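You operate a simulated robot arm through the tools that you are given. There is no shell and no other tool.

Carry out the task below with a simulated robot arm. There is one attempt and no reset: what you move stays moved.

Task
Share out the steel dice on the top of the plywood bench. At the end: the 4 steel die from the top of the plywood bench is on top of the brown bobbin on the top of the plywood bench; the white carton from the top of the plywood bench stands on top of the yellow can (marked "WAX"); the brown wax bar from the top of the plywood bench stands where the white carton stood; the 2 steel die from the top of the plywood bench is on the silver steel plate; whatever was shut is shut again. Leave all else as you found it, and nothing knocked over.

The check looks at the end state, three seconds after you hand in, the way a careful person would. Anything else that was tipped, shoved, dropped, spilled or broken makes it a failure.

Robot
A 6-joint arm with a two-finger parallel gripper, fixed in place. Base frame: the origin is on the floor under the middle of its stand, x ahead of it, y to its left, z up; the work surface is at about z = 0.86. Readings come in m, rad, newtons and seconds.
With the tool pointing down near the work surface it reaches from about 0.36 to 0.76 m from the base axis. Its first joint turns from -1.152 to 1.152 rad. Payload 2.45 kg.
The tool frame sits at the grasp point between the pads (the TCP): z along the fingers, y along the line on which they close. The tips reach 0.024 m beyond it. The gripper opens to 0.068 m. The fingers are 0.017 m wide and 0.01 m thick; the gripper's body (0.04 by 0.07 m) begins 0.041 m behind the TCP.
Orientation is that of the tool frame in the base frame, as a unit quaternion [x, y, z, w]. With the fingers straight down and closing along the base's y, the tool's x points along the base's -x, its y along +y and its z along -z.

Tools
- The arm moves only by the tool apply_moves. Its argument "deltas" is a list of rows, each an object of numbers (a shift or turn left out is 0, a gripper value left out holds the last): "tx", "ty", "tz": the shift along the tool's x, y, z in units of 50 mm (1.0 is 50 mm); "rx", "ry", "rz": the turn, a rotation vector about the tool's x, y, z in units of 6 degrees (1.0 is 6 degrees); "hand": the closure in counts, from 0 (fully open) to 255 (shut). In form: [{"tx": .., "ty": .., "tz": .., "rx": .., "ry": .., "rz": .., "hand": ..}, ...]. A call has 1 to 20 rows; each row shifts and turns the commanded pose from where the row before left it, along the tool's axes as they then stand. A call with a number of a shift or a turn outside -1 to 1 is refused whole. Rows are played at 5 a second. More than 0.05 m and 0.15 rad between two rows, or a gripper value outside its range, and nothing of the call is played. Where a pose cannot be reached the arm comes as near as it can. A force on the tool above 40 N (or 10 N above the force at the start of the call, whichever is more), or a blocked arm, ends the call early, and 0.2 s more pass. The fingers move at their own pace (about 0.108 m/s each) and stop on an object; they squeeze with about 29 N. The grip force told is the motor's: it shows also when the fingers shut on nothing. Time passes only in rows, and 0.2 s behind the last, so rows that do not move let the fingers close. It gives the time, the measured TCP pose, the force on the tool (base axes), the opening and the grip force at its end, in the units of the frame above (readings bear some noise), with the torque about the TCP (base axes, N m) and any sound that the robot's microphone picked up, and new pictures: "show" is both (left out), scene, wrist or none.
- Cameras (640 x 400 px; columns grow to the right, rows downward): "scene" is fixed at [0.1784, 0.4316, 1.455]; the picture's right is [-0.59, -0.81, 0.00], its down [-0.53, 0.39, -0.75] and it looks along [0.61, -0.44, -0.66] (base axes); focal length 318 px, centre (320, 200). "wrist" rides on the gripper at [0.084, 0.011, -0.075] in the tool frame; the picture's right is [-0.13, 0.99, 0.00], its down [-0.60, -0.08, -0.79] and it looks along [-0.79, -0.10, 0.61] (tool axes); focal length 251 px, centre (320, 200).
- probe_pixels(camera, pixels): for up to 12 pixels [column, row] of the newest picture of that camera ("zoom" is the newest enlarged one), the place [x, y, z] in the base frame of the surface seen there, good to about 0.003 m. The clock stands still meanwhile.
- enlarge(camera, box): a new picture of the part [left, top, right, bottom] of that camera's present view, enlarged. The clock stands still meanwhile.
- close_job(): hands the job in; it is judged then, once.

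Open the gripper and draw the arm clear of the work before you hand the job in, unless the task says otherwise.

The tools are called after ">>>" as a command line: name --argument value ..., lists and objects as JSON in quotes. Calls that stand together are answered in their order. apply_moves: Moves the arm, as the interface text tells. Its arguments: {"type":"object","properties":{"deltas":{"type":"array","items":{"type":"object","properties":{"tx":{"type":"number"},"ty":{"type":"number"},"tz":{"type":"number"},"rx":{"type":"number"},"ry":{"type":"number"},"rz":{"type":"number"},"hand":{"type":"number"}}}},"show":{"type":"string","enum":["both","scene","wrist","none"]}},"required":["deltas"]} The other tools are called the same way: probe_pixels (camera, pixels) gives the place of the surface under pixels of a picture; enlarge (camera, box) takes an enlarged picture of a part of a camera's view; close_job () hands the job in.

At the start:

```text
t: 0.0
tool_pos: [0.4203, 0.1372, 1.1563]
tool_rot: [0.0, 1.0, 0.001, 0.0]
ft_force: [-0.5, -0.2, -0.1]
wrist_torque: [-0.02, 0.04, 0.01]
width: 0.0677
finger_force: 0.0
```

scene: 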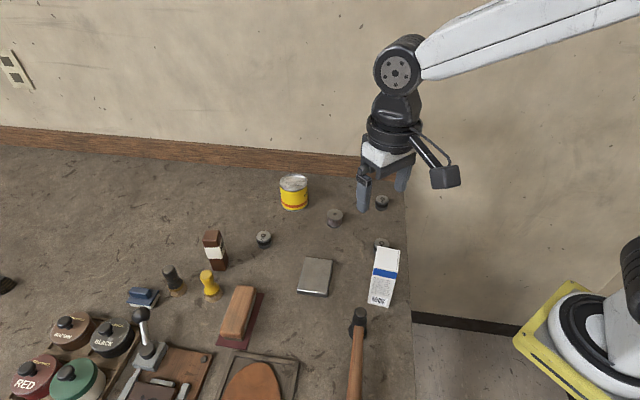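
wrist: 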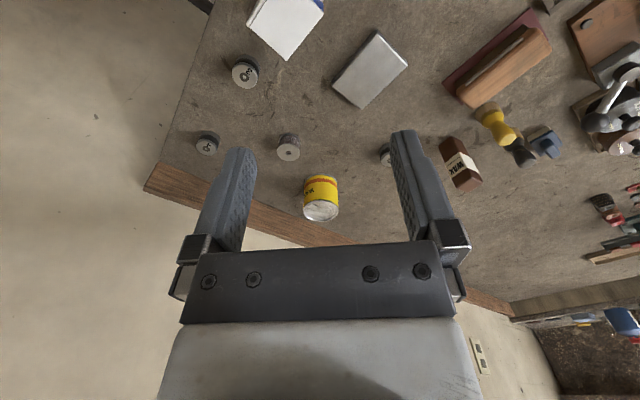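

The scene shows the yellow can near (293,192), white carton near (384,276), the steel plate near (315,276), dark bar near (215,250), and small cylinders around. I enlarge to identify the objects.

>>> enlarge --camera "scene" --box '[240, 160, 420, 310]'

>>> enlarge --camera "scene" --box '[0, 220, 300, 400]'

>>> enlarge --camera "wrist" --box '[180, 0, 420, 150]'

>>> enlarge --camera "wrist" --box '[420, 0, 640, 270]'

```text
2.67 times, centred on (330, 235) of scene
```

zoom: 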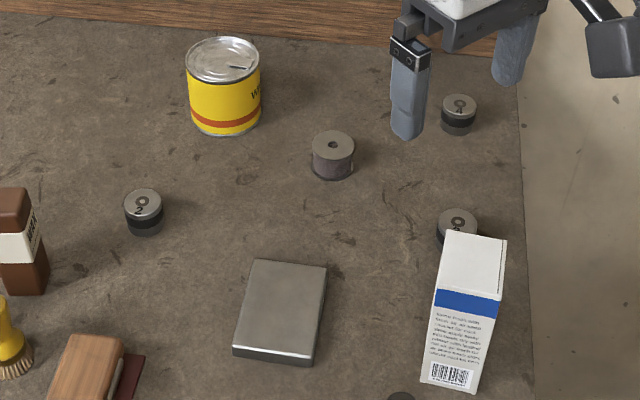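

```text
2.13 times, centred on (150, 310) of scene
```

zoom: 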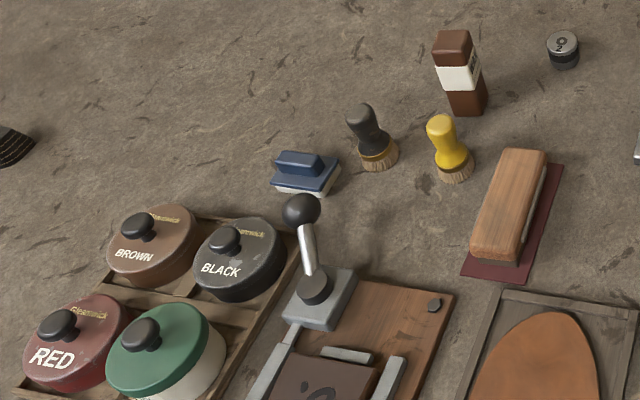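

```text
2.67 times, centred on (300, 75) of wrist
```

zoom: 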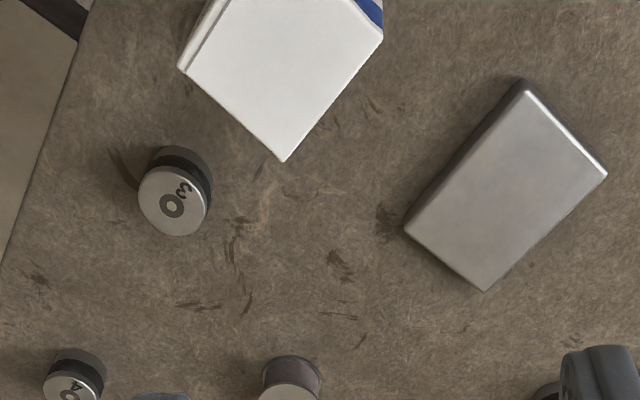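

```text
1.48 times, centred on (530, 135) of wrist
```

zoom: 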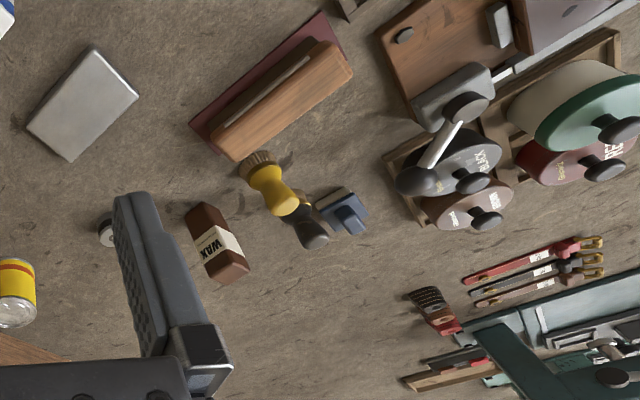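

Three dice are visible: 4 near (381,202), 3 near (381,243), 2 near (264,238); the bobbin is near (335,217). I probe positions of these, the can, carton, bar and plate.

>>> probe_pixels --camera "scene" --pixels '[[381, 199], [381, 241], [264, 235], [335, 213], [293, 181], [315, 275], [388, 257], [382, 285], [213, 237], [216, 262], [303, 293], [328, 297]]'

>>> enlarge --camera "scene" --box '[340, 180, 420, 320]'

>>> enlarge --camera "scene" --box '[190, 160, 350, 280]'

```text
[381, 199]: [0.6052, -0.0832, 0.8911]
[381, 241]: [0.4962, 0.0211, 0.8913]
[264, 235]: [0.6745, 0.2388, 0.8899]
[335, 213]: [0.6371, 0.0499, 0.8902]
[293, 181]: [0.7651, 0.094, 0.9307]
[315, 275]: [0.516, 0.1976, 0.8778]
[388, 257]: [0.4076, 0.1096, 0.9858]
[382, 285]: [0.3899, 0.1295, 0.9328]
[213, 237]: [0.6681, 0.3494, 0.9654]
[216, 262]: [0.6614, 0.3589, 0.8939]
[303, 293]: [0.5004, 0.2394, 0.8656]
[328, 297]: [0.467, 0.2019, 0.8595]
```

```text
2.86 times, centred on (380, 250) of scene
```

zoom: 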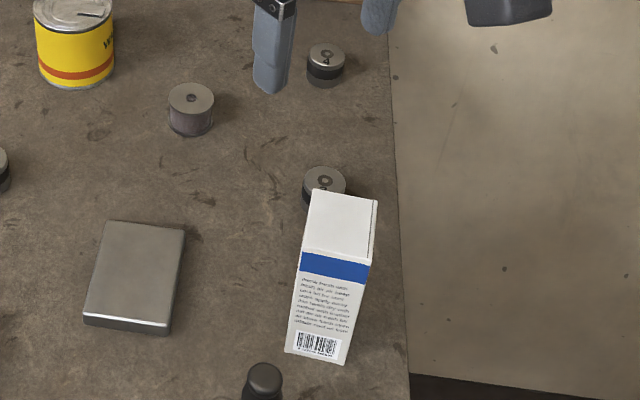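

```text
3.33 times, centred on (270, 220) of scene
```

zoom: 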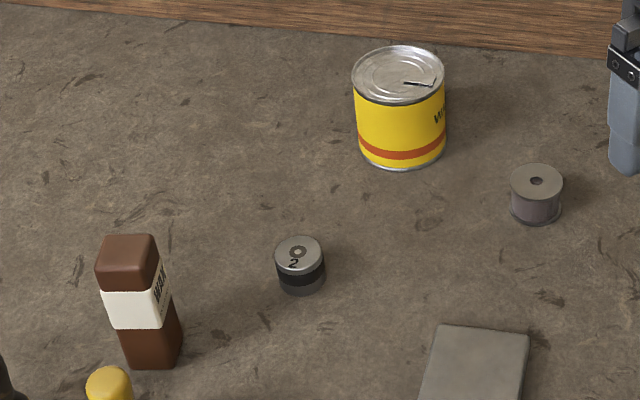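

I enlarge the carton for precise geometry.

>>> enlarge --camera "scene" --box '[350, 235, 430, 315]'

```text
5.00 times, centred on (390, 275) of scene
```

zoom: 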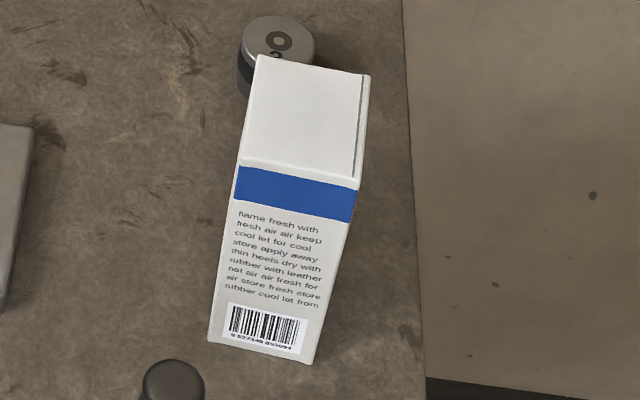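

I probe the carton's corners in the zoom: top at (262,62), (365,80), (355,178), (245,160), and bottom at (211,338), (311,360).

>>> probe_pixels --camera "zoom" --pixels '[[264, 62], [364, 79], [354, 176], [247, 159], [212, 338], [310, 360], [310, 120], [205, 345], [308, 368], [280, 250], [280, 40]]'

```text
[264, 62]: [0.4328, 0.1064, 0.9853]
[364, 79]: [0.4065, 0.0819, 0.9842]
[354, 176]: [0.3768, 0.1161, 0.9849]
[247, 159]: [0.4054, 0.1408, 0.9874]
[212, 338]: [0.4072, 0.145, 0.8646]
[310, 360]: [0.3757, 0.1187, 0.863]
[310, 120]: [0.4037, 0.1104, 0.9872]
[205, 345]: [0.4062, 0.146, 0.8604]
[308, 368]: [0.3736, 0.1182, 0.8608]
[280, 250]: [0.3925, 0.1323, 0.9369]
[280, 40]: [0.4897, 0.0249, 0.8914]
```

The carton is about 0.04×0.046×0.126 at (0.405,0.111), turned about 41°. Now I enlarge the can, bobbin and dice for precise centres.

>>> enlarge --camera "scene" --box '[255, 165, 335, 215]'

```text
8.00 times, centred on (295, 190) of scene
```

zoom: 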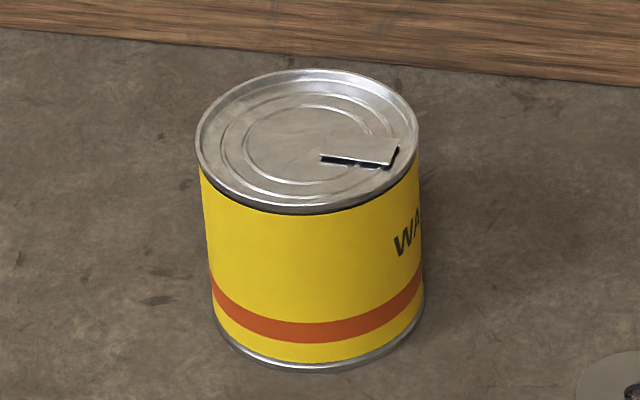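

I probe the can's rim left (200,150), right (414,140), top (305,75), bottom (298,207), plus the lid and tab.

>>> probe_pixels --camera "zoom" --pixels '[[200, 150], [414, 140], [305, 74], [300, 206], [300, 140], [250, 130], [365, 150], [340, 110], [320, 372], [214, 320], [424, 300], [300, 185]]'

>>> enlarge --camera "scene" --box '[305, 190, 365, 240]'

```text
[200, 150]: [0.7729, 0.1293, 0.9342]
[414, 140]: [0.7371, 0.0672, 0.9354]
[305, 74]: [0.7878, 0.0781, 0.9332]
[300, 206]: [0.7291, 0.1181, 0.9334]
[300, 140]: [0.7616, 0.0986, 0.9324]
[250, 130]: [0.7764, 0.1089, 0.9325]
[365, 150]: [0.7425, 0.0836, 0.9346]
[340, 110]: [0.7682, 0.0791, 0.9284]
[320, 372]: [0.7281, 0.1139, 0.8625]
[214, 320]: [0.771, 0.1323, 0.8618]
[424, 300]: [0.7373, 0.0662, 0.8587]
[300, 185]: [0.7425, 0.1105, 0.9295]
```

```text
8.00 times, centred on (335, 215) of scene
```

zoom: 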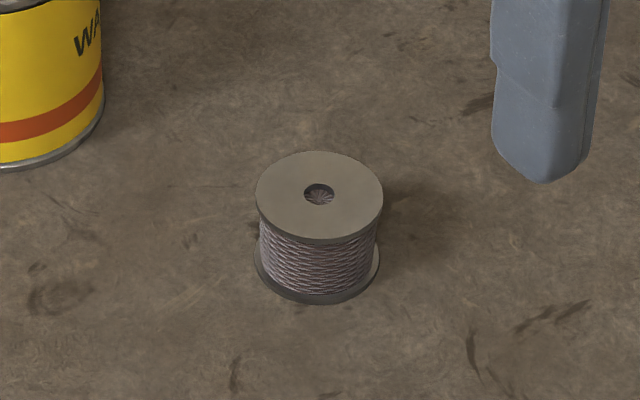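

The can centre is about (0.757,0.098), top z≈0.934, diameter 0.072. Next I probe the bobbin's flange edges, then enlarge the dice.

>>> probe_pixels --camera "zoom" --pixels '[[258, 195], [381, 195], [320, 154], [320, 236], [320, 220], [290, 180], [350, 200], [320, 194]]'

>>> enlarge --camera "scene" --box '[351, 180, 411, 220]'

```text
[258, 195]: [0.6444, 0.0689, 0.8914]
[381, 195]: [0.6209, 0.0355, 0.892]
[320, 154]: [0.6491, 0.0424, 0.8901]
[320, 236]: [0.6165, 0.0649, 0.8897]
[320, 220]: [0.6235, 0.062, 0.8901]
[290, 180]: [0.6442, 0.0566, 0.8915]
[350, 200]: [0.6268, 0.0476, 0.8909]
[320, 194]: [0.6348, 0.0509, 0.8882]
```

```text
10.00 times, centred on (381, 200) of scene
```

zoom: 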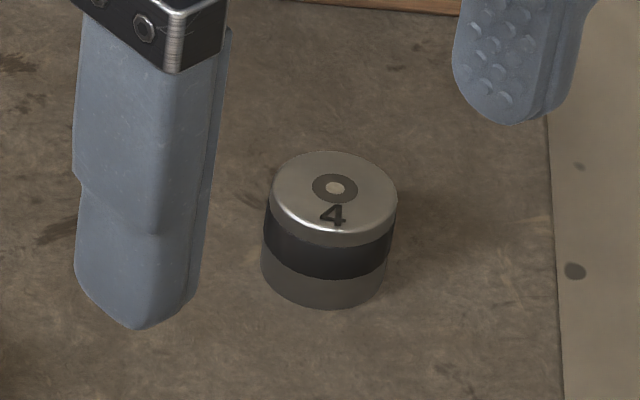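

Bobbin centre about (0.633,0.0525), top z≈0.890, diameter 0.04. Now probing die 4 at (335,190) and its edges.

>>> probe_pixels --camera "zoom" --pixels '[[274, 195], [394, 195], [335, 155], [335, 230], [335, 188], [320, 300], [264, 270], [384, 280]]'

>>> enlarge --camera "scene" --box '[234, 215, 294, 255]'

```text
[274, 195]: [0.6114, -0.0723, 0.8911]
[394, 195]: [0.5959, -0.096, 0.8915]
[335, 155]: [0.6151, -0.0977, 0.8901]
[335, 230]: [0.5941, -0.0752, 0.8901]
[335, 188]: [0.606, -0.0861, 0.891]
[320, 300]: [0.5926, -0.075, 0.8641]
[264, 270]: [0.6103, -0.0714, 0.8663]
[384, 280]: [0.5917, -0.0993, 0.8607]
```

```text
10.00 times, centred on (264, 235) of scene
```

zoom: 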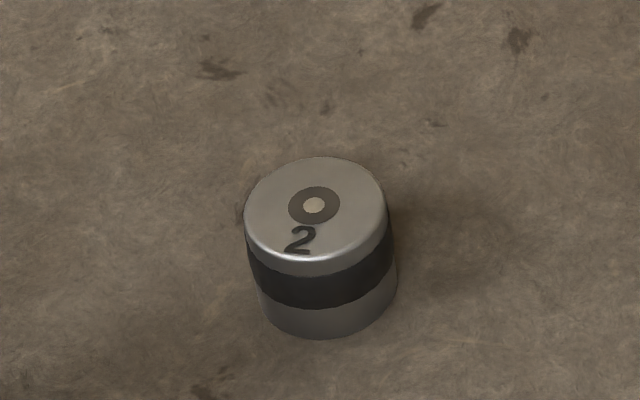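

Die 4 centre ≈ (0.6045,-0.0855), diameter ~0.03. Probing die 2 (centre (315,205) in zoom).

>>> probe_pixels --camera "zoom" --pixels '[[246, 215], [384, 210], [318, 160], [315, 256], [315, 205], [320, 335], [262, 310], [395, 285]]'

>>> enlarge --camera "scene" --box '[175, 215, 255, 305]'

```text
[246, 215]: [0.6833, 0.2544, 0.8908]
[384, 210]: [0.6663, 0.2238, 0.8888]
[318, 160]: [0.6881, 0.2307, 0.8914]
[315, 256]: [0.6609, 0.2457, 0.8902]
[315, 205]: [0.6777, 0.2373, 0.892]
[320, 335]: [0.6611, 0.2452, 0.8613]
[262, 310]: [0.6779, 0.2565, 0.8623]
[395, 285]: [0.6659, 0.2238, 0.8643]
```

```text
4.44 times, centred on (215, 260) of scene
```

zoom: 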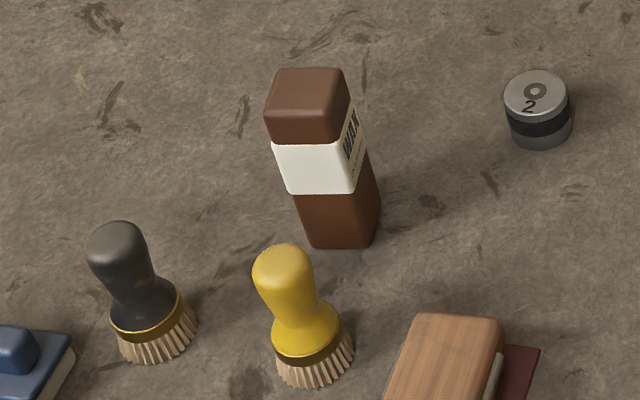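

Die 2 centre ≈ (0.6745,0.2385). Now probing the wax bar corners: top face (285,72),(340,72),(347,102),(270,105), bottom (313,245),(370,246),(380,205).

>>> probe_pixels --camera "zoom" --pixels '[[285, 72], [339, 72], [345, 100], [271, 102], [310, 88], [314, 245], [368, 246], [378, 208], [310, 225], [355, 225], [296, 200], [360, 170]]'

>>> enlarge --camera "wrist" --box '[420, 120, 500, 200]'

```text
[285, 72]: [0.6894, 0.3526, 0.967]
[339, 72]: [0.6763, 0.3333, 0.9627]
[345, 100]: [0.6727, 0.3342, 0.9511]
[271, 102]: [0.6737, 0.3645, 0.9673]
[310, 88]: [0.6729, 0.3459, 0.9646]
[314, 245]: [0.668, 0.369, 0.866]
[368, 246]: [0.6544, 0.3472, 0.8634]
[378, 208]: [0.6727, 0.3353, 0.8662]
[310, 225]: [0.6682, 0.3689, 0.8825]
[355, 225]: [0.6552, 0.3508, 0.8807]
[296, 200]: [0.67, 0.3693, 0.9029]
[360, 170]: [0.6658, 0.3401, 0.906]
```

```text
5.00 times, centred on (460, 160) of wrist
```

zoom: 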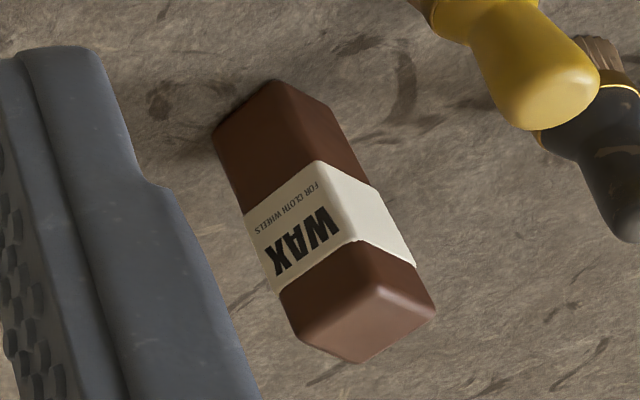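

I probe the plate corners and nearby brush positions, and meanwhile test the arm's reach above the can with the empty gripper (moving high at z≈1.16, then down to z≈1.03, still 0.07 m above the can).

>>> probe_pixels --camera "scene" --pixels '[[307, 259], [331, 261], [327, 291], [299, 289], [208, 275], [170, 270], [359, 313], [238, 290], [358, 330], [210, 290]]'

>>> apply_moves --deltas '[{"tx": -0.963, "ty": -0.112}, {"tx": -0.963, "ty": -0.112}, {"tx": -0.963, "ty": -0.112}, {"tx": -0.963, "ty": -0.112}, {"tx": -0.963, "ty": -0.112}, {"tx": -0.963, "ty": -0.112}, {"tx": -0.963, "ty": -0.112}, {"tz": 0.84}, {"tz": 0.84}, {"tz": 0.84}, {}]' --show "both"

```text
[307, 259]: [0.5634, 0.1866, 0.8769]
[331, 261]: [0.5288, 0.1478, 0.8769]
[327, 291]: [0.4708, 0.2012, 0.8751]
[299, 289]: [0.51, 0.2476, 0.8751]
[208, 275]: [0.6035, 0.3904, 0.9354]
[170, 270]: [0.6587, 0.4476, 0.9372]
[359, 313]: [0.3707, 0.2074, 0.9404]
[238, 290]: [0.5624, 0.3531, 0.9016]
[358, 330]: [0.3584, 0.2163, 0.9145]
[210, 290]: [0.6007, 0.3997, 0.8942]
```

```text
t: 2.4
tool_pos: [0.7406, 0.0951, 1.0237]
tool_rot: [0.0, 1.0, 0.0, -0.001]
ft_force: [0.5, 0.0, -0.5]
wrist_torque: [-0.01, 0.0, -0.01]
width: 0.0679
finger_force: 0.1
out of reach, approached as far as the arm can: row 7
```

scene: 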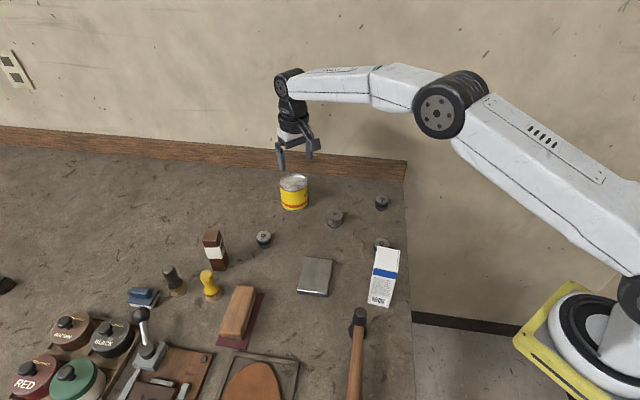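
wrist: 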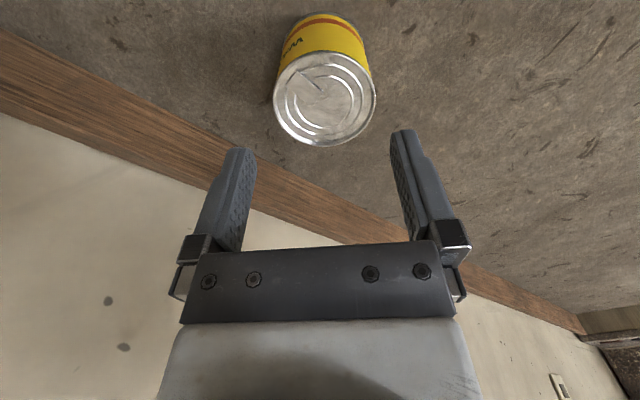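

At z≈1.16 the last step was clipped (x=0.7406). Now at z=1.024 I try the remaining 16 mm forward to see if the reach is better here.

>>> apply_moves --deltas '[{"tx": -0.16}, {"tx": -0.16}, {}]' --show "none"

```text
t: 3.2
tool_pos: [0.7573, 0.0955, 1.0249]
tool_rot: [0.0, 1.0, 0.0, 0.0]
ft_force: [-0.2, 0.1, -1.1]
wrist_torque: [-0.02, 0.02, 0.0]
width: 0.0679
finger_force: 0.0
```

Reach is good at z≈1.025. I test it a little higher (z≈1.06), the height at which the carton would come in over the can.

>>> apply_moves --deltas '[{"tz": -0.35}, {"tz": -0.35}, {}]' --show "none"

```text
t: 4.0
tool_pos: [0.7565, 0.0958, 1.0618]
tool_rot: [0.0, 1.0, 0.0, 0.0]
ft_force: [0.6, -0.1, -0.7]
wrist_torque: [0.01, -0.02, 0.01]
width: 0.068
finger_force: 0.1
```

Reach works at z≈1.06 too. Now I go back over the carton (0.406,0.112) at z≈1.06 and turn the tool by 49° so the pads close along the carton's short side.

>>> apply_moves --deltas '[{"tx": 0.876, "ty": 0.042}, {"tx": 0.876, "ty": 0.042}, {"tx": 0.876, "ty": 0.042}, {"tx": 0.876, "ty": 0.042}, {"tx": 0.876, "ty": 0.042}, {"tx": 0.876, "ty": 0.042}, {"tx": 0.876, "ty": 0.042}, {"tx": 0.876, "ty": 0.042}, {"rz": 0.908}, {"rz": 0.908}, {"rz": 0.908}, {"rz": 0.908}, {"rz": 0.908}, {"rz": 0.908}, {"rz": 0.908}, {"rz": 0.908}, {"rz": 0.908}, {}]' --show "both"

```text
t: 7.8
tool_pos: [0.4065, 0.1127, 1.0615]
tool_rot: [0.416, 0.909, -0.001, 0.001]
ft_force: [0.0, 0.4, 0.4]
wrist_torque: [-0.02, -0.02, -0.03]
width: 0.0682
finger_force: 0.0
```

scene: 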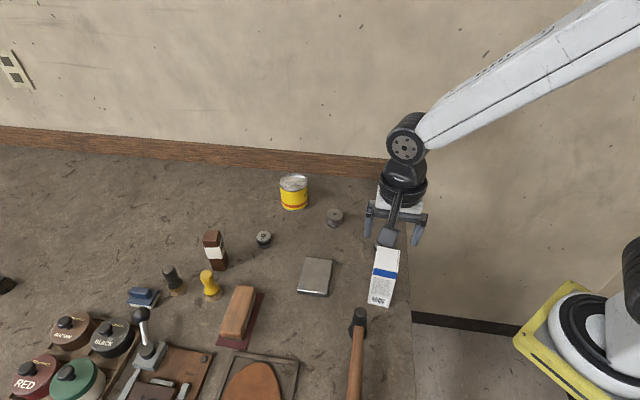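
wrist: 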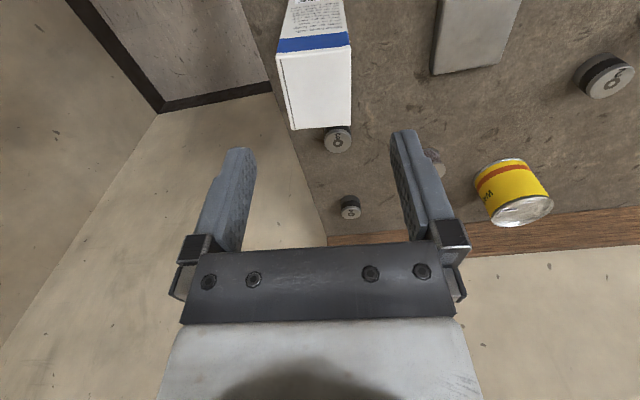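

Tool is over the carton with closing axis at 41°. I probe the carton's top face corners in the wrist picture, (279,56),(349,49),(349,123),(292,127), to check alignment.

>>> probe_pixels --camera "wrist" --pixels '[[280, 57], [349, 50], [349, 123], [292, 127], [315, 90], [282, 45], [349, 40]]'

>>> enlarge --camera "wrist" --box '[240, 0, 440, 140]'

```text
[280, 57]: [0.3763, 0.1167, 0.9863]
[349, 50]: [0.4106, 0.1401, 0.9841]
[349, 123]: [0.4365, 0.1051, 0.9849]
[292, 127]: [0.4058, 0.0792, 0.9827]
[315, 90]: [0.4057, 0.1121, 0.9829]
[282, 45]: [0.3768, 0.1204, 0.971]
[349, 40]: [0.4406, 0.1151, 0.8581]
```

```text
2.86 times, centred on (340, 70) of wrist
```

zoom: 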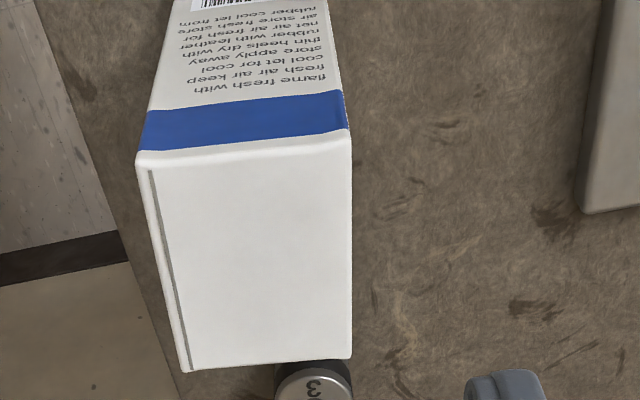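

The carton's top centre is (0.407,0.111), matching the TCP at (0.4065,0.1127). I descend to z≈0.956 and close slowly.

>>> apply_moves --deltas '[{"tz": 0.42}, {"tz": 0.42}, {"tz": 0.42}, {"tz": 0.42}, {"tz": 0.42}, {}]' --show "both"

```text
t: 9.2
tool_pos: [0.4068, 0.1123, 0.9557]
tool_rot: [0.415, 0.91, 0.001, 0.0]
ft_force: [0.6, -0.2, 0.5]
wrist_torque: [0.01, 0.01, -0.01]
width: 0.068
finger_force: 0.1
```

scene: 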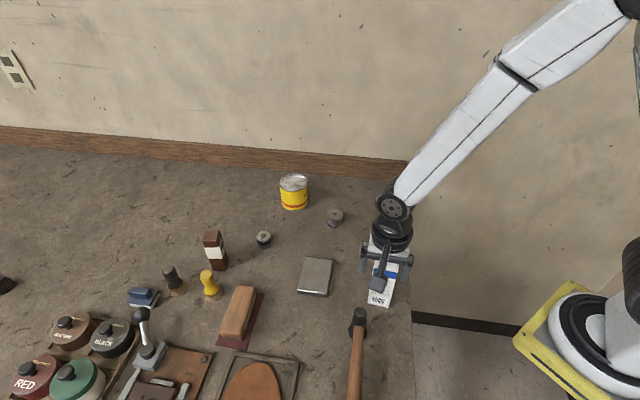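
wrist: 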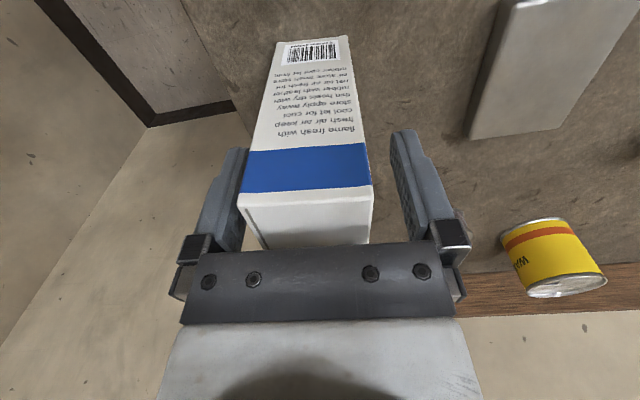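

The carton sits about 1.5 mm toward the left finger (edges at cols 238/373); I shift by -1.2 mm along tool y and close.

>>> apply_moves --deltas '[{"ty": -0.025}, {"hand": 120}, {"hand": 255}, {}, {}, {}]' --show "both"

```text
t: 10.6
tool_pos: [0.4065, 0.1121, 0.9562]
tool_rot: [0.414, 0.91, -0.001, 0.0]
ft_force: [0.2, 0.8, 0.4]
wrist_torque: [0.0, -0.01, 0.02]
width: 0.0447
finger_force: 29.0
```

scene: 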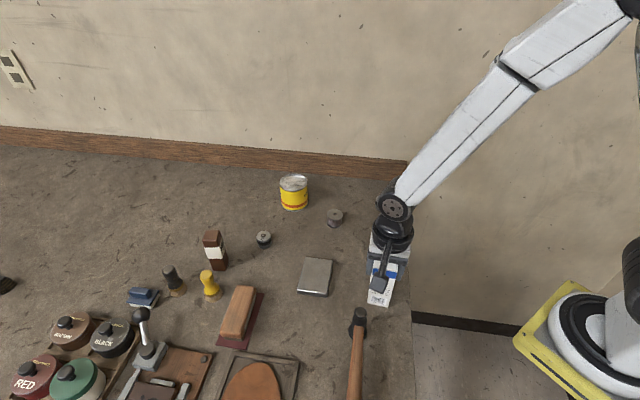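
wrist: 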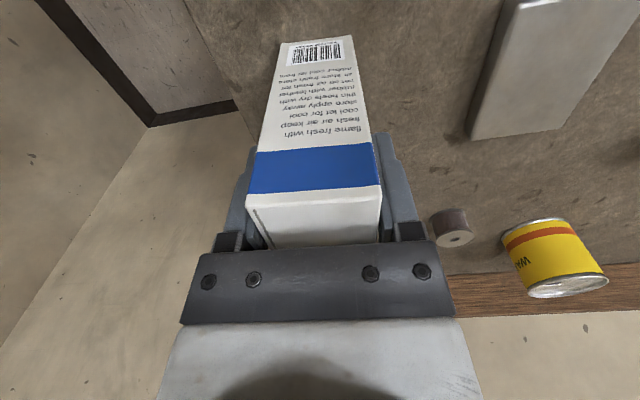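

Gripped with width 0.0447 and 29 N. I lift slowly and check.

>>> apply_moves --deltas '[{"tz": -0.2}, {"tz": -0.3}, {"tz": -0.5}, {}]' --show "both"

```text
t: 11.6
tool_pos: [0.4065, 0.1122, 1.007]
tool_rot: [0.415, 0.91, 0.0, 0.0]
ft_force: [-0.4, 0.2, -0.7]
wrist_torque: [-0.03, 0.0, 0.0]
width: 0.0447
finger_force: 28.9
```

scene: 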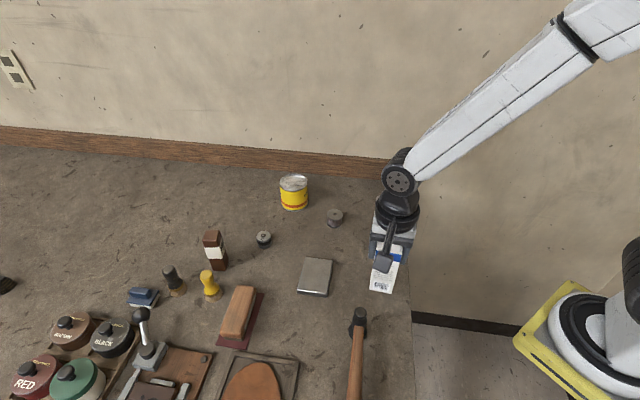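
wrist: 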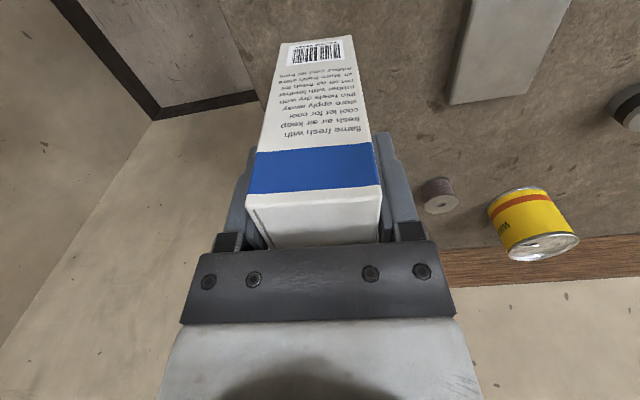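

The carton is lifted (light, ~0.7 N). I raise to z≈1.06 and carry it to above the can at (0.755,0.098).

>>> apply_moves --deltas '[{"tz": -0.53}, {"tz": -0.53}, {"tx": -0.5975, "ty": 0.6345}, {"tx": -0.5975, "ty": 0.6345}, {"tx": -0.5975, "ty": 0.6345}, {"tx": -0.5975, "ty": 0.6345}, {"tx": -0.5975, "ty": 0.6345}, {"tx": -0.5975, "ty": 0.6345}, {"tx": -0.5975, "ty": 0.6345}, {"tx": -0.5975, "ty": 0.6345}, {}]' --show "both"

```text
t: 14.0
tool_pos: [0.7524, 0.0975, 1.059]
tool_rot: [0.416, 0.909, 0.0, -0.002]
ft_force: [-0.4, 0.7, -1.0]
wrist_torque: [0.02, -0.01, 0.02]
width: 0.0445
finger_force: 29.2
```

scene: 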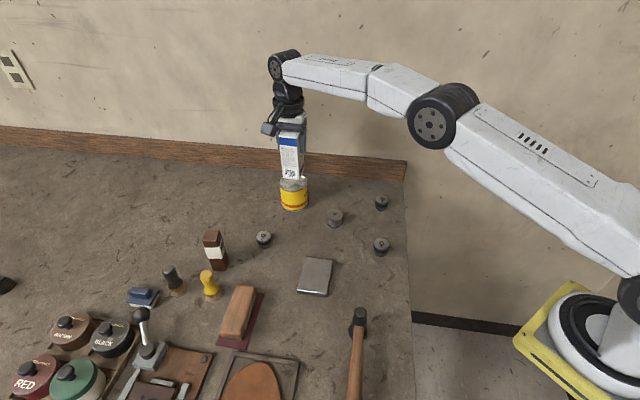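
wrist: 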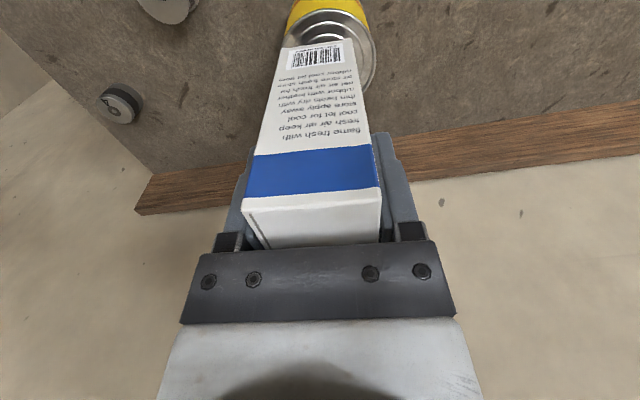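

Let me look closely at the carton above the can around scene (293,180).

>>> enlarge --camera "scene" --box '[253, 120, 333, 220]'

>>> enlarge --camera "wrist" --box '[240, 0, 420, 110]'

```text
4.00 times, centred on (293, 170) of scene
```

zoom: 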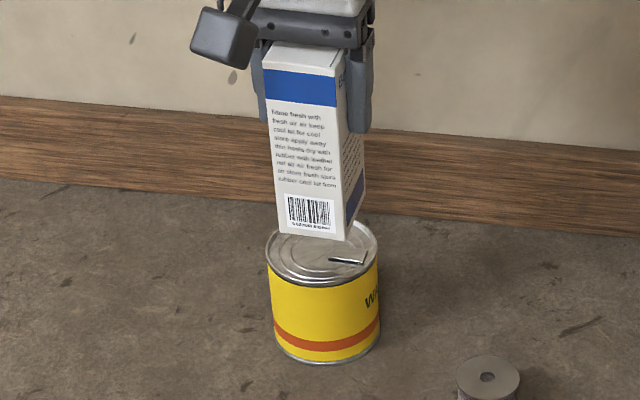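

```text
3.56 times, centred on (330, 55) of wrist
```

zoom: 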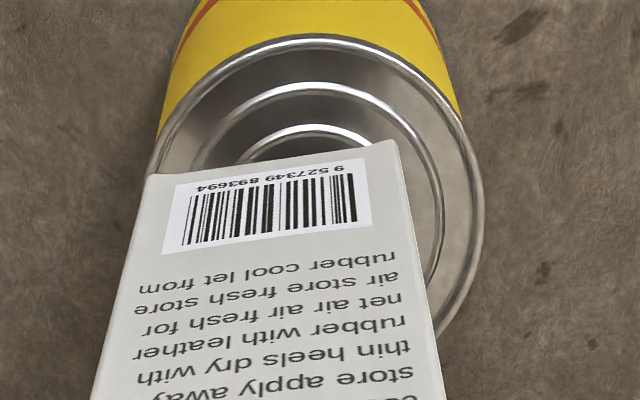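

I probe the can's rim in this wrist zoom to refine its centre relative to the carton.

>>> probe_pixels --camera "zoom" --pixels '[[150, 165], [478, 190], [315, 42], [220, 72], [420, 85], [450, 290], [155, 180], [392, 145]]'

```text
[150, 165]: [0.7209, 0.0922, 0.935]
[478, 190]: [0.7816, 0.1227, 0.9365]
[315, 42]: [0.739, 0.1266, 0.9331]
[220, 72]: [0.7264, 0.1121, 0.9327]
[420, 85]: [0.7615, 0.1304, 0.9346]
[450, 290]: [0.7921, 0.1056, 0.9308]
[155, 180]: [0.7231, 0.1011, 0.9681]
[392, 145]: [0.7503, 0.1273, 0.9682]
```

Can centre fits (0.757,0.0965); the carton centre is about (0.753,0.0955). I shift 4 mm in +x and descend 2.2 cm.

>>> apply_moves --deltas '[{"tx": -0.045, "ty": 0.067}, {"tz": 0.15}, {"tz": 0.15}, {"tz": 0.14}, {}]' --show "both"

>>> enlarge --camera "scene" --box '[253, 120, 333, 220]'

```text
t: 15.2
tool_pos: [0.7588, 0.0981, 1.0382]
tool_rot: [0.416, 0.909, 0.0, 0.0]
ft_force: [0.4, 0.0, -1.4]
wrist_torque: [-0.01, 0.01, -0.01]
width: 0.0447
finger_force: 29.1
```

scene: 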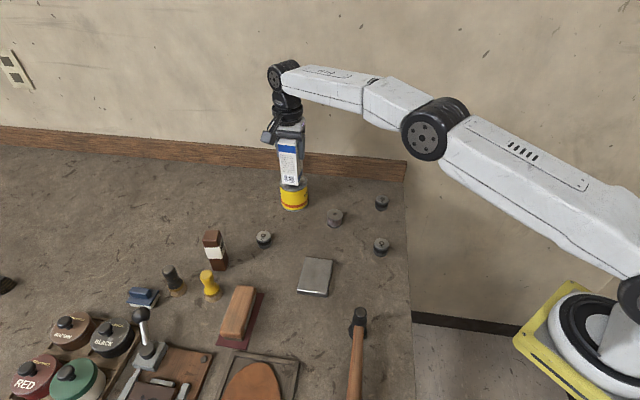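
wrist: 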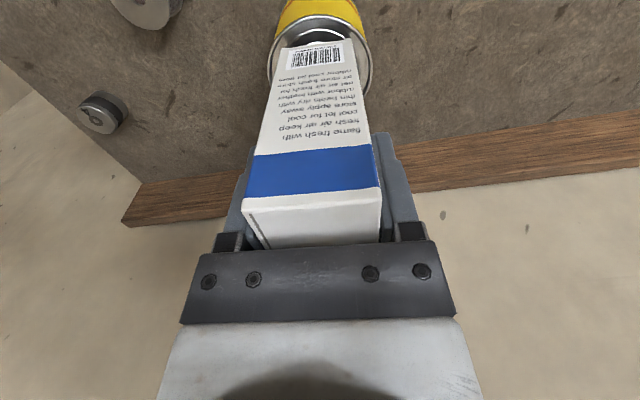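

```text
4.00 times, centred on (293, 170) of scene
```

zoom: 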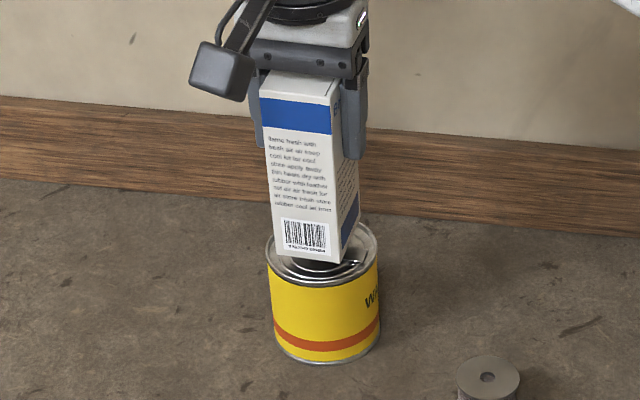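

Aligned over the can with a ~7 mm gap. I lower in 1.2–1.5 mm steps, watching the force.

>>> apply_moves --deltas '[{"tz": 0.04}, {"tz": 0.04}, {"tz": 0.03}, {}]' --show "none"

```text
t: 16.2
tool_pos: [0.7583, 0.0985, 1.0323]
tool_rot: [0.415, 0.91, 0.001, 0.001]
ft_force: [0.0, 0.2, -1.4]
wrist_torque: [0.02, 0.01, -0.01]
width: 0.0447
finger_force: 28.4
```

Force still -1.4 N (carton weight), so no contact yet at z=1.0323. I continue in small steps.

>>> apply_moves --deltas '[{"tz": 0.02}, {"tz": 0.02}, {}]' --show "none"

>>> enlarge --camera "scene" --box '[263, 160, 323, 220]'

```text
t: 17.0
tool_pos: [0.7575, 0.0995, 1.0304]
tool_rot: [0.414, 0.91, 0.0, 0.0]
ft_force: [0.1, 0.8, -0.7]
wrist_torque: [0.0, 0.01, -0.02]
width: 0.0443
finger_force: 29.1
```

```text
6.67 times, centred on (293, 190) of scene
```

zoom: 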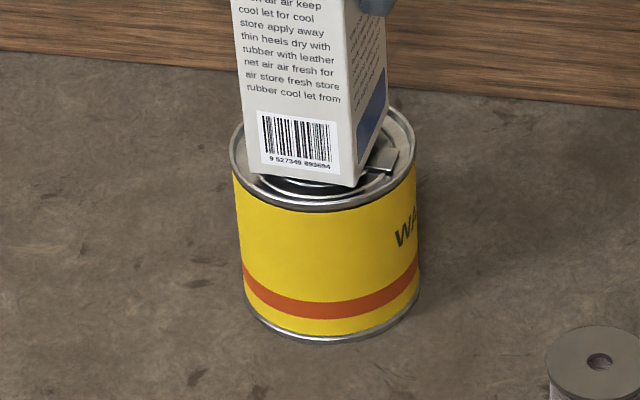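

A thin gap/shadow is still visible under the carton's edge near (300,180). I keep lowering by 1 mm steps.

>>> apply_moves --deltas '[{"tz": 0.02}, {"tz": 0.02}, {}]' --show "none"

```text
t: 17.8
tool_pos: [0.7581, 0.0992, 1.0287]
tool_rot: [0.415, 0.91, 0.001, 0.0]
ft_force: [-0.5, 1.3, 5.0]
wrist_torque: [0.18, 0.14, 0.0]
width: 0.0446
finger_force: 28.3
```

Contact: +5 N. Let me look at how the carton is seated before releasing.

>>> enlarge --camera "scene" --box '[263, 160, 323, 220]'

>>> enlarge --camera "wrist" --box '[240, 0, 420, 110]'

```text
6.67 times, centred on (293, 190) of scene
```

zoom: 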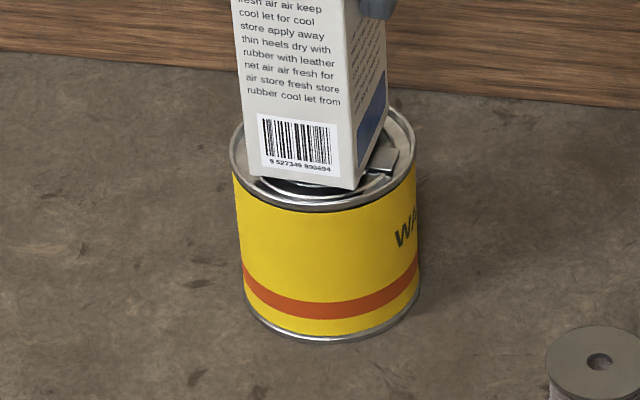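

```text
3.56 times, centred on (330, 55) of wrist
```

zoom: 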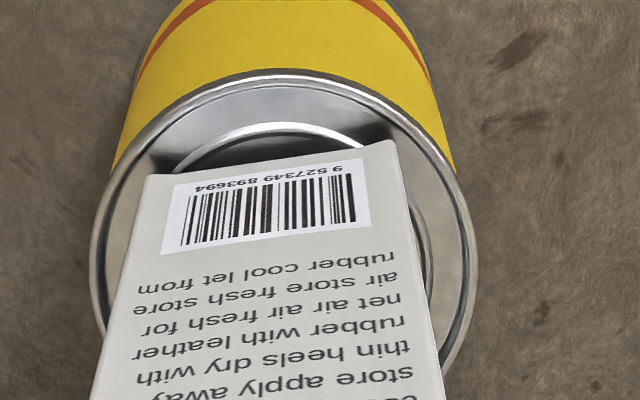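

The carton is centred over the lid (cols 252–392 within rim 230–415). I relieve the press by 0.5 mm and open the gripper.

>>> apply_moves --deltas '[{"tz": -0.01}, {}, {"hand": 190}, {"hand": 120}, {"hand": 0}, {}, {}, {}]' --show "both"

>>> enlarge --camera "scene" --box '[253, 120, 333, 220]'

```text
t: 19.6
tool_pos: [0.7574, 0.0984, 1.0281]
tool_rot: [0.415, 0.91, -0.001, 0.0]
ft_force: [0.2, -0.3, -0.4]
wrist_torque: [-0.03, 0.0, 0.04]
width: 0.0678
finger_force: 0.2
```

scene: 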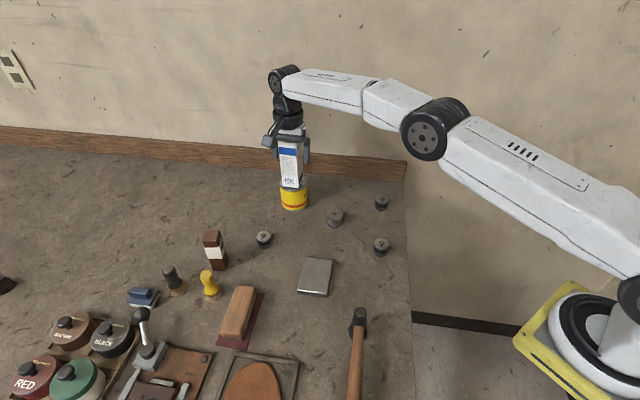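
wrist: 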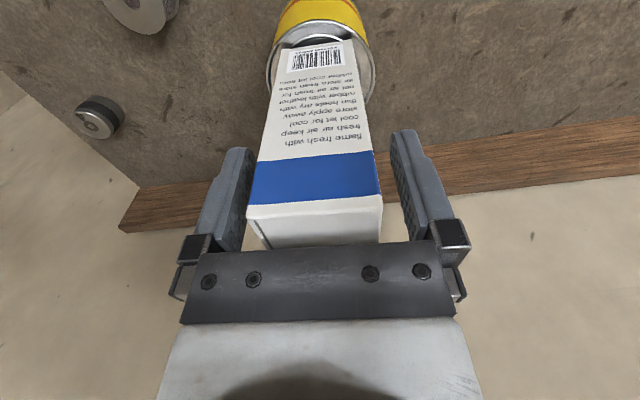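

```text
4.00 times, centred on (293, 170) of scene
```

zoom: 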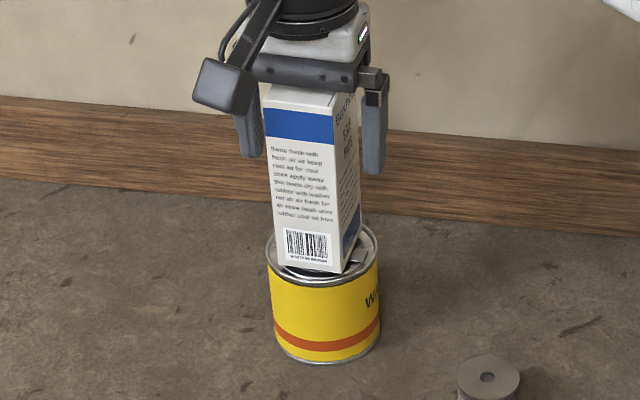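

Released; the carton stands on the can. I raise in steps, checking that the pose isn't dragged back by the reach limit.

>>> apply_moves --deltas '[{"tz": -0.25}, {"tz": -0.25}, {"tz": -0.25}, {}]' --show "wrist"

```text
t: 20.6
tool_pos: [0.7584, 0.0989, 1.0656]
tool_rot: [0.415, 0.91, 0.0, 0.0]
ft_force: [-0.5, -0.8, 0.2]
wrist_torque: [0.03, -0.01, 0.0]
width: 0.068
finger_force: 0.2
```

wrist: 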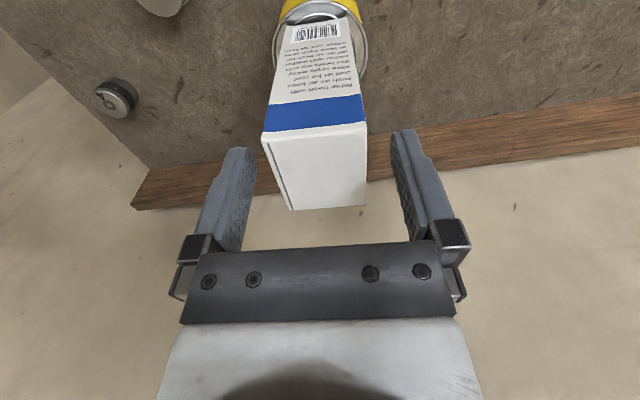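

Pose holds. Two more 10 mm steps.

>>> apply_moves --deltas '[{"tz": -0.2}, {"tz": -0.2}, {}]' --show "wrist"

```text
t: 21.4
tool_pos: [0.757, 0.098, 1.0862]
tool_rot: [0.415, 0.91, 0.0, 0.0]
ft_force: [0.0, 0.0, -0.3]
wrist_torque: [-0.04, -0.03, 0.02]
width: 0.068
finger_force: 0.2
```

wrist: 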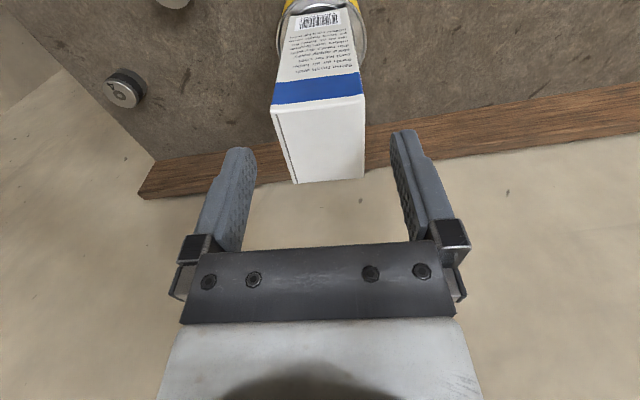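

I probe the carton's top to check tip clearance and levelness.

>>> probe_pixels --camera "wrist" --pixels '[[280, 115], [362, 100], [360, 172], [296, 178], [320, 140]]'

```text
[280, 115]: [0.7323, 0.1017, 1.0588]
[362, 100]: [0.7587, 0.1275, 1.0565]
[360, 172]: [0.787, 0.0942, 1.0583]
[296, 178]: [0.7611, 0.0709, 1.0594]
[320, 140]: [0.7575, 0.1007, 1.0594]
```

Carton is level (top z≈1.0585 everywhere). I rise another 10 mm, move over to the wax bar at (0.671,0.351) and turn the tool to its angle (~57°).

>>> apply_moves --deltas '[{"tz": -0.2}, {"tx": 0.8245, "ty": 0.336}, {"tx": 0.8245, "ty": 0.336}, {"tx": 0.8245, "ty": 0.336}, {"tx": 0.8245, "ty": 0.336}, {"tx": 0.8245, "ty": 0.336}, {"tx": 0.8245, "ty": 0.336}, {"rz": -0.9}, {"rz": -0.9}, {"rz": -0.9}, {}]' --show "both"

```text
t: 23.8
tool_pos: [0.6705, 0.3357, 1.0924]
tool_rot: [0.282, 0.959, 0.0, 0.0]
ft_force: [1.0, -0.2, 0.3]
wrist_torque: [-0.02, 0.01, -0.02]
width: 0.0682
finger_force: 0.0
out of reach, approached as far as the arm can: row 1, 2, 3, 6, 7
```

scene: 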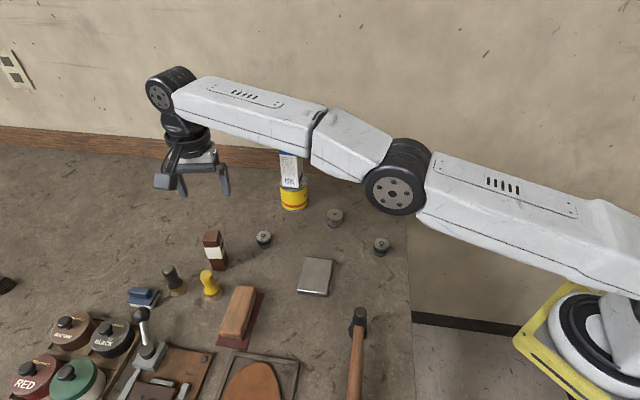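
wrist: 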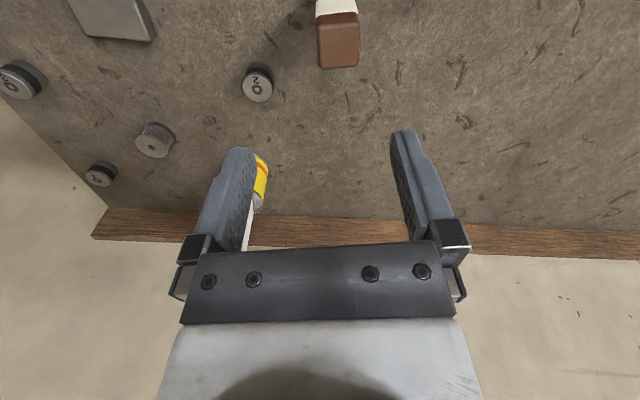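

I'm short of target due to the reach limit at this height; reach is better lower. I descend to z≈1.02 (tips 3 cm above the bar), shift onto the bar, and look.

>>> apply_moves --deltas '[{"tz": 0.7}, {"tz": 0.7}, {"tx": 0.157, "ty": 0.262}, {}]' --show "both"

>>> enlarge --camera "wrist" --box '[260, 0, 420, 100]'

>>> enlarge --camera "scene" --box '[253, 120, 333, 220]'

```text
t: 24.8
tool_pos: [0.6704, 0.3523, 1.0222]
tool_rot: [0.283, 0.959, 0.0, 0.0]
ft_force: [-0.8, 0.1, 0.0]
wrist_torque: [0.01, -0.02, -0.02]
width: 0.0679
finger_force: 0.0
```

scene: 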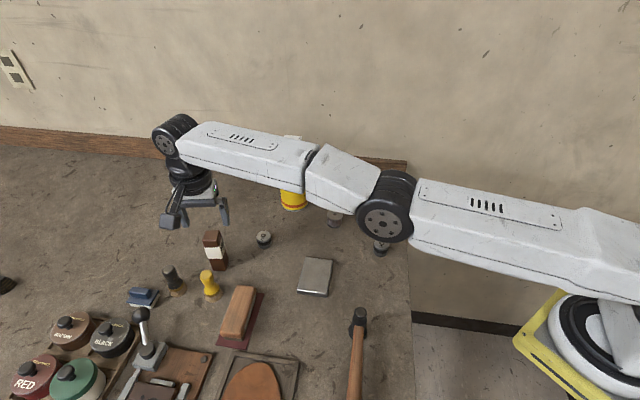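
wrist: 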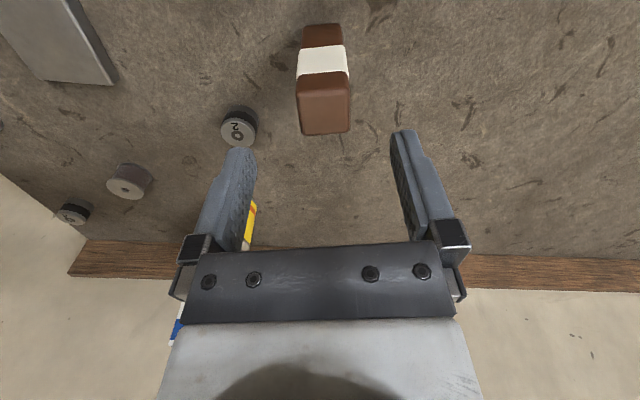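

```text
4.00 times, centred on (340, 50) of wrist
```

zoom: 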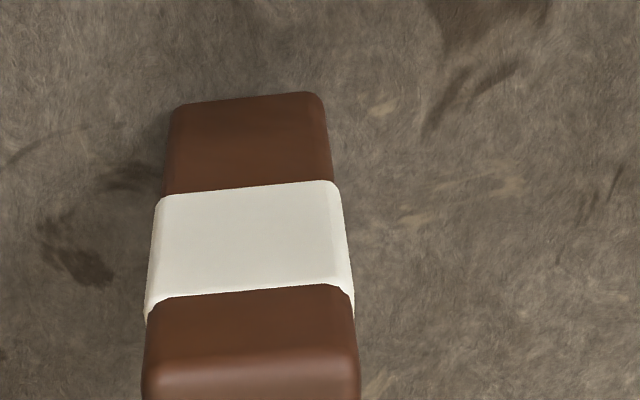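

```text
4.00 times, centred on (293, 170) of scene
```

zoom: 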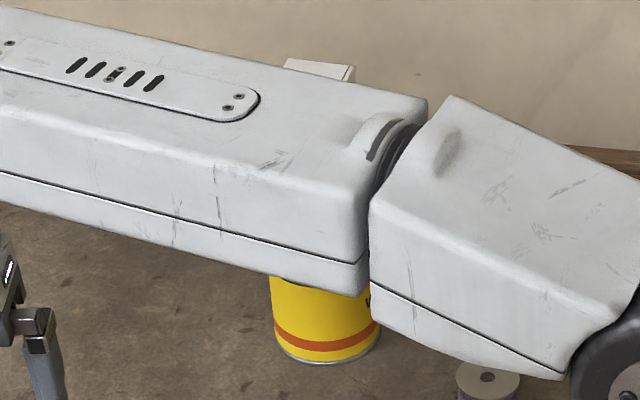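

The bar's top face is around wrist (325,105); I probe it to refine centre and angle.

>>> probe_pixels --camera "wrist" --pixels '[[299, 85], [346, 80], [349, 125], [305, 133], [324, 105], [299, 60], [344, 55], [304, 35], [340, 30], [323, 90], [324, 128]]'

>>> enlarge --camera "wrist" --box '[260, 50, 400, 150]'

```text
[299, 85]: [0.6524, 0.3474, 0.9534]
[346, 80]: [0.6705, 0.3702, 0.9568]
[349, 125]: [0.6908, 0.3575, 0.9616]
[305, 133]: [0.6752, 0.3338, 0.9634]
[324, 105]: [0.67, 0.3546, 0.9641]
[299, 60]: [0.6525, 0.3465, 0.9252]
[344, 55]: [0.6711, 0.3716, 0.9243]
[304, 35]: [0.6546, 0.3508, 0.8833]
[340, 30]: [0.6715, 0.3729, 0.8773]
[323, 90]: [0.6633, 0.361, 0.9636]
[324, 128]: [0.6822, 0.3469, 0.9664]
```

```text
4.00 times, centred on (330, 100) of wrist
```

zoom: 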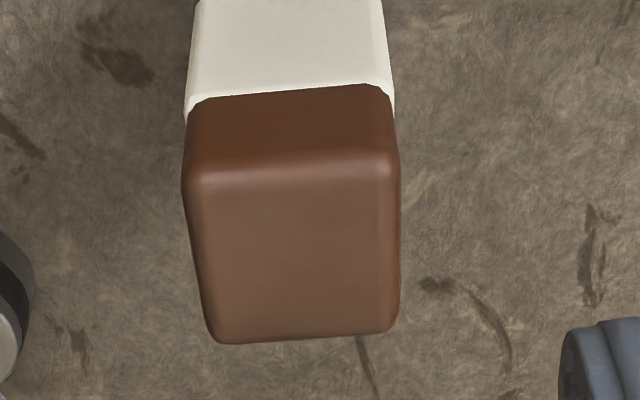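

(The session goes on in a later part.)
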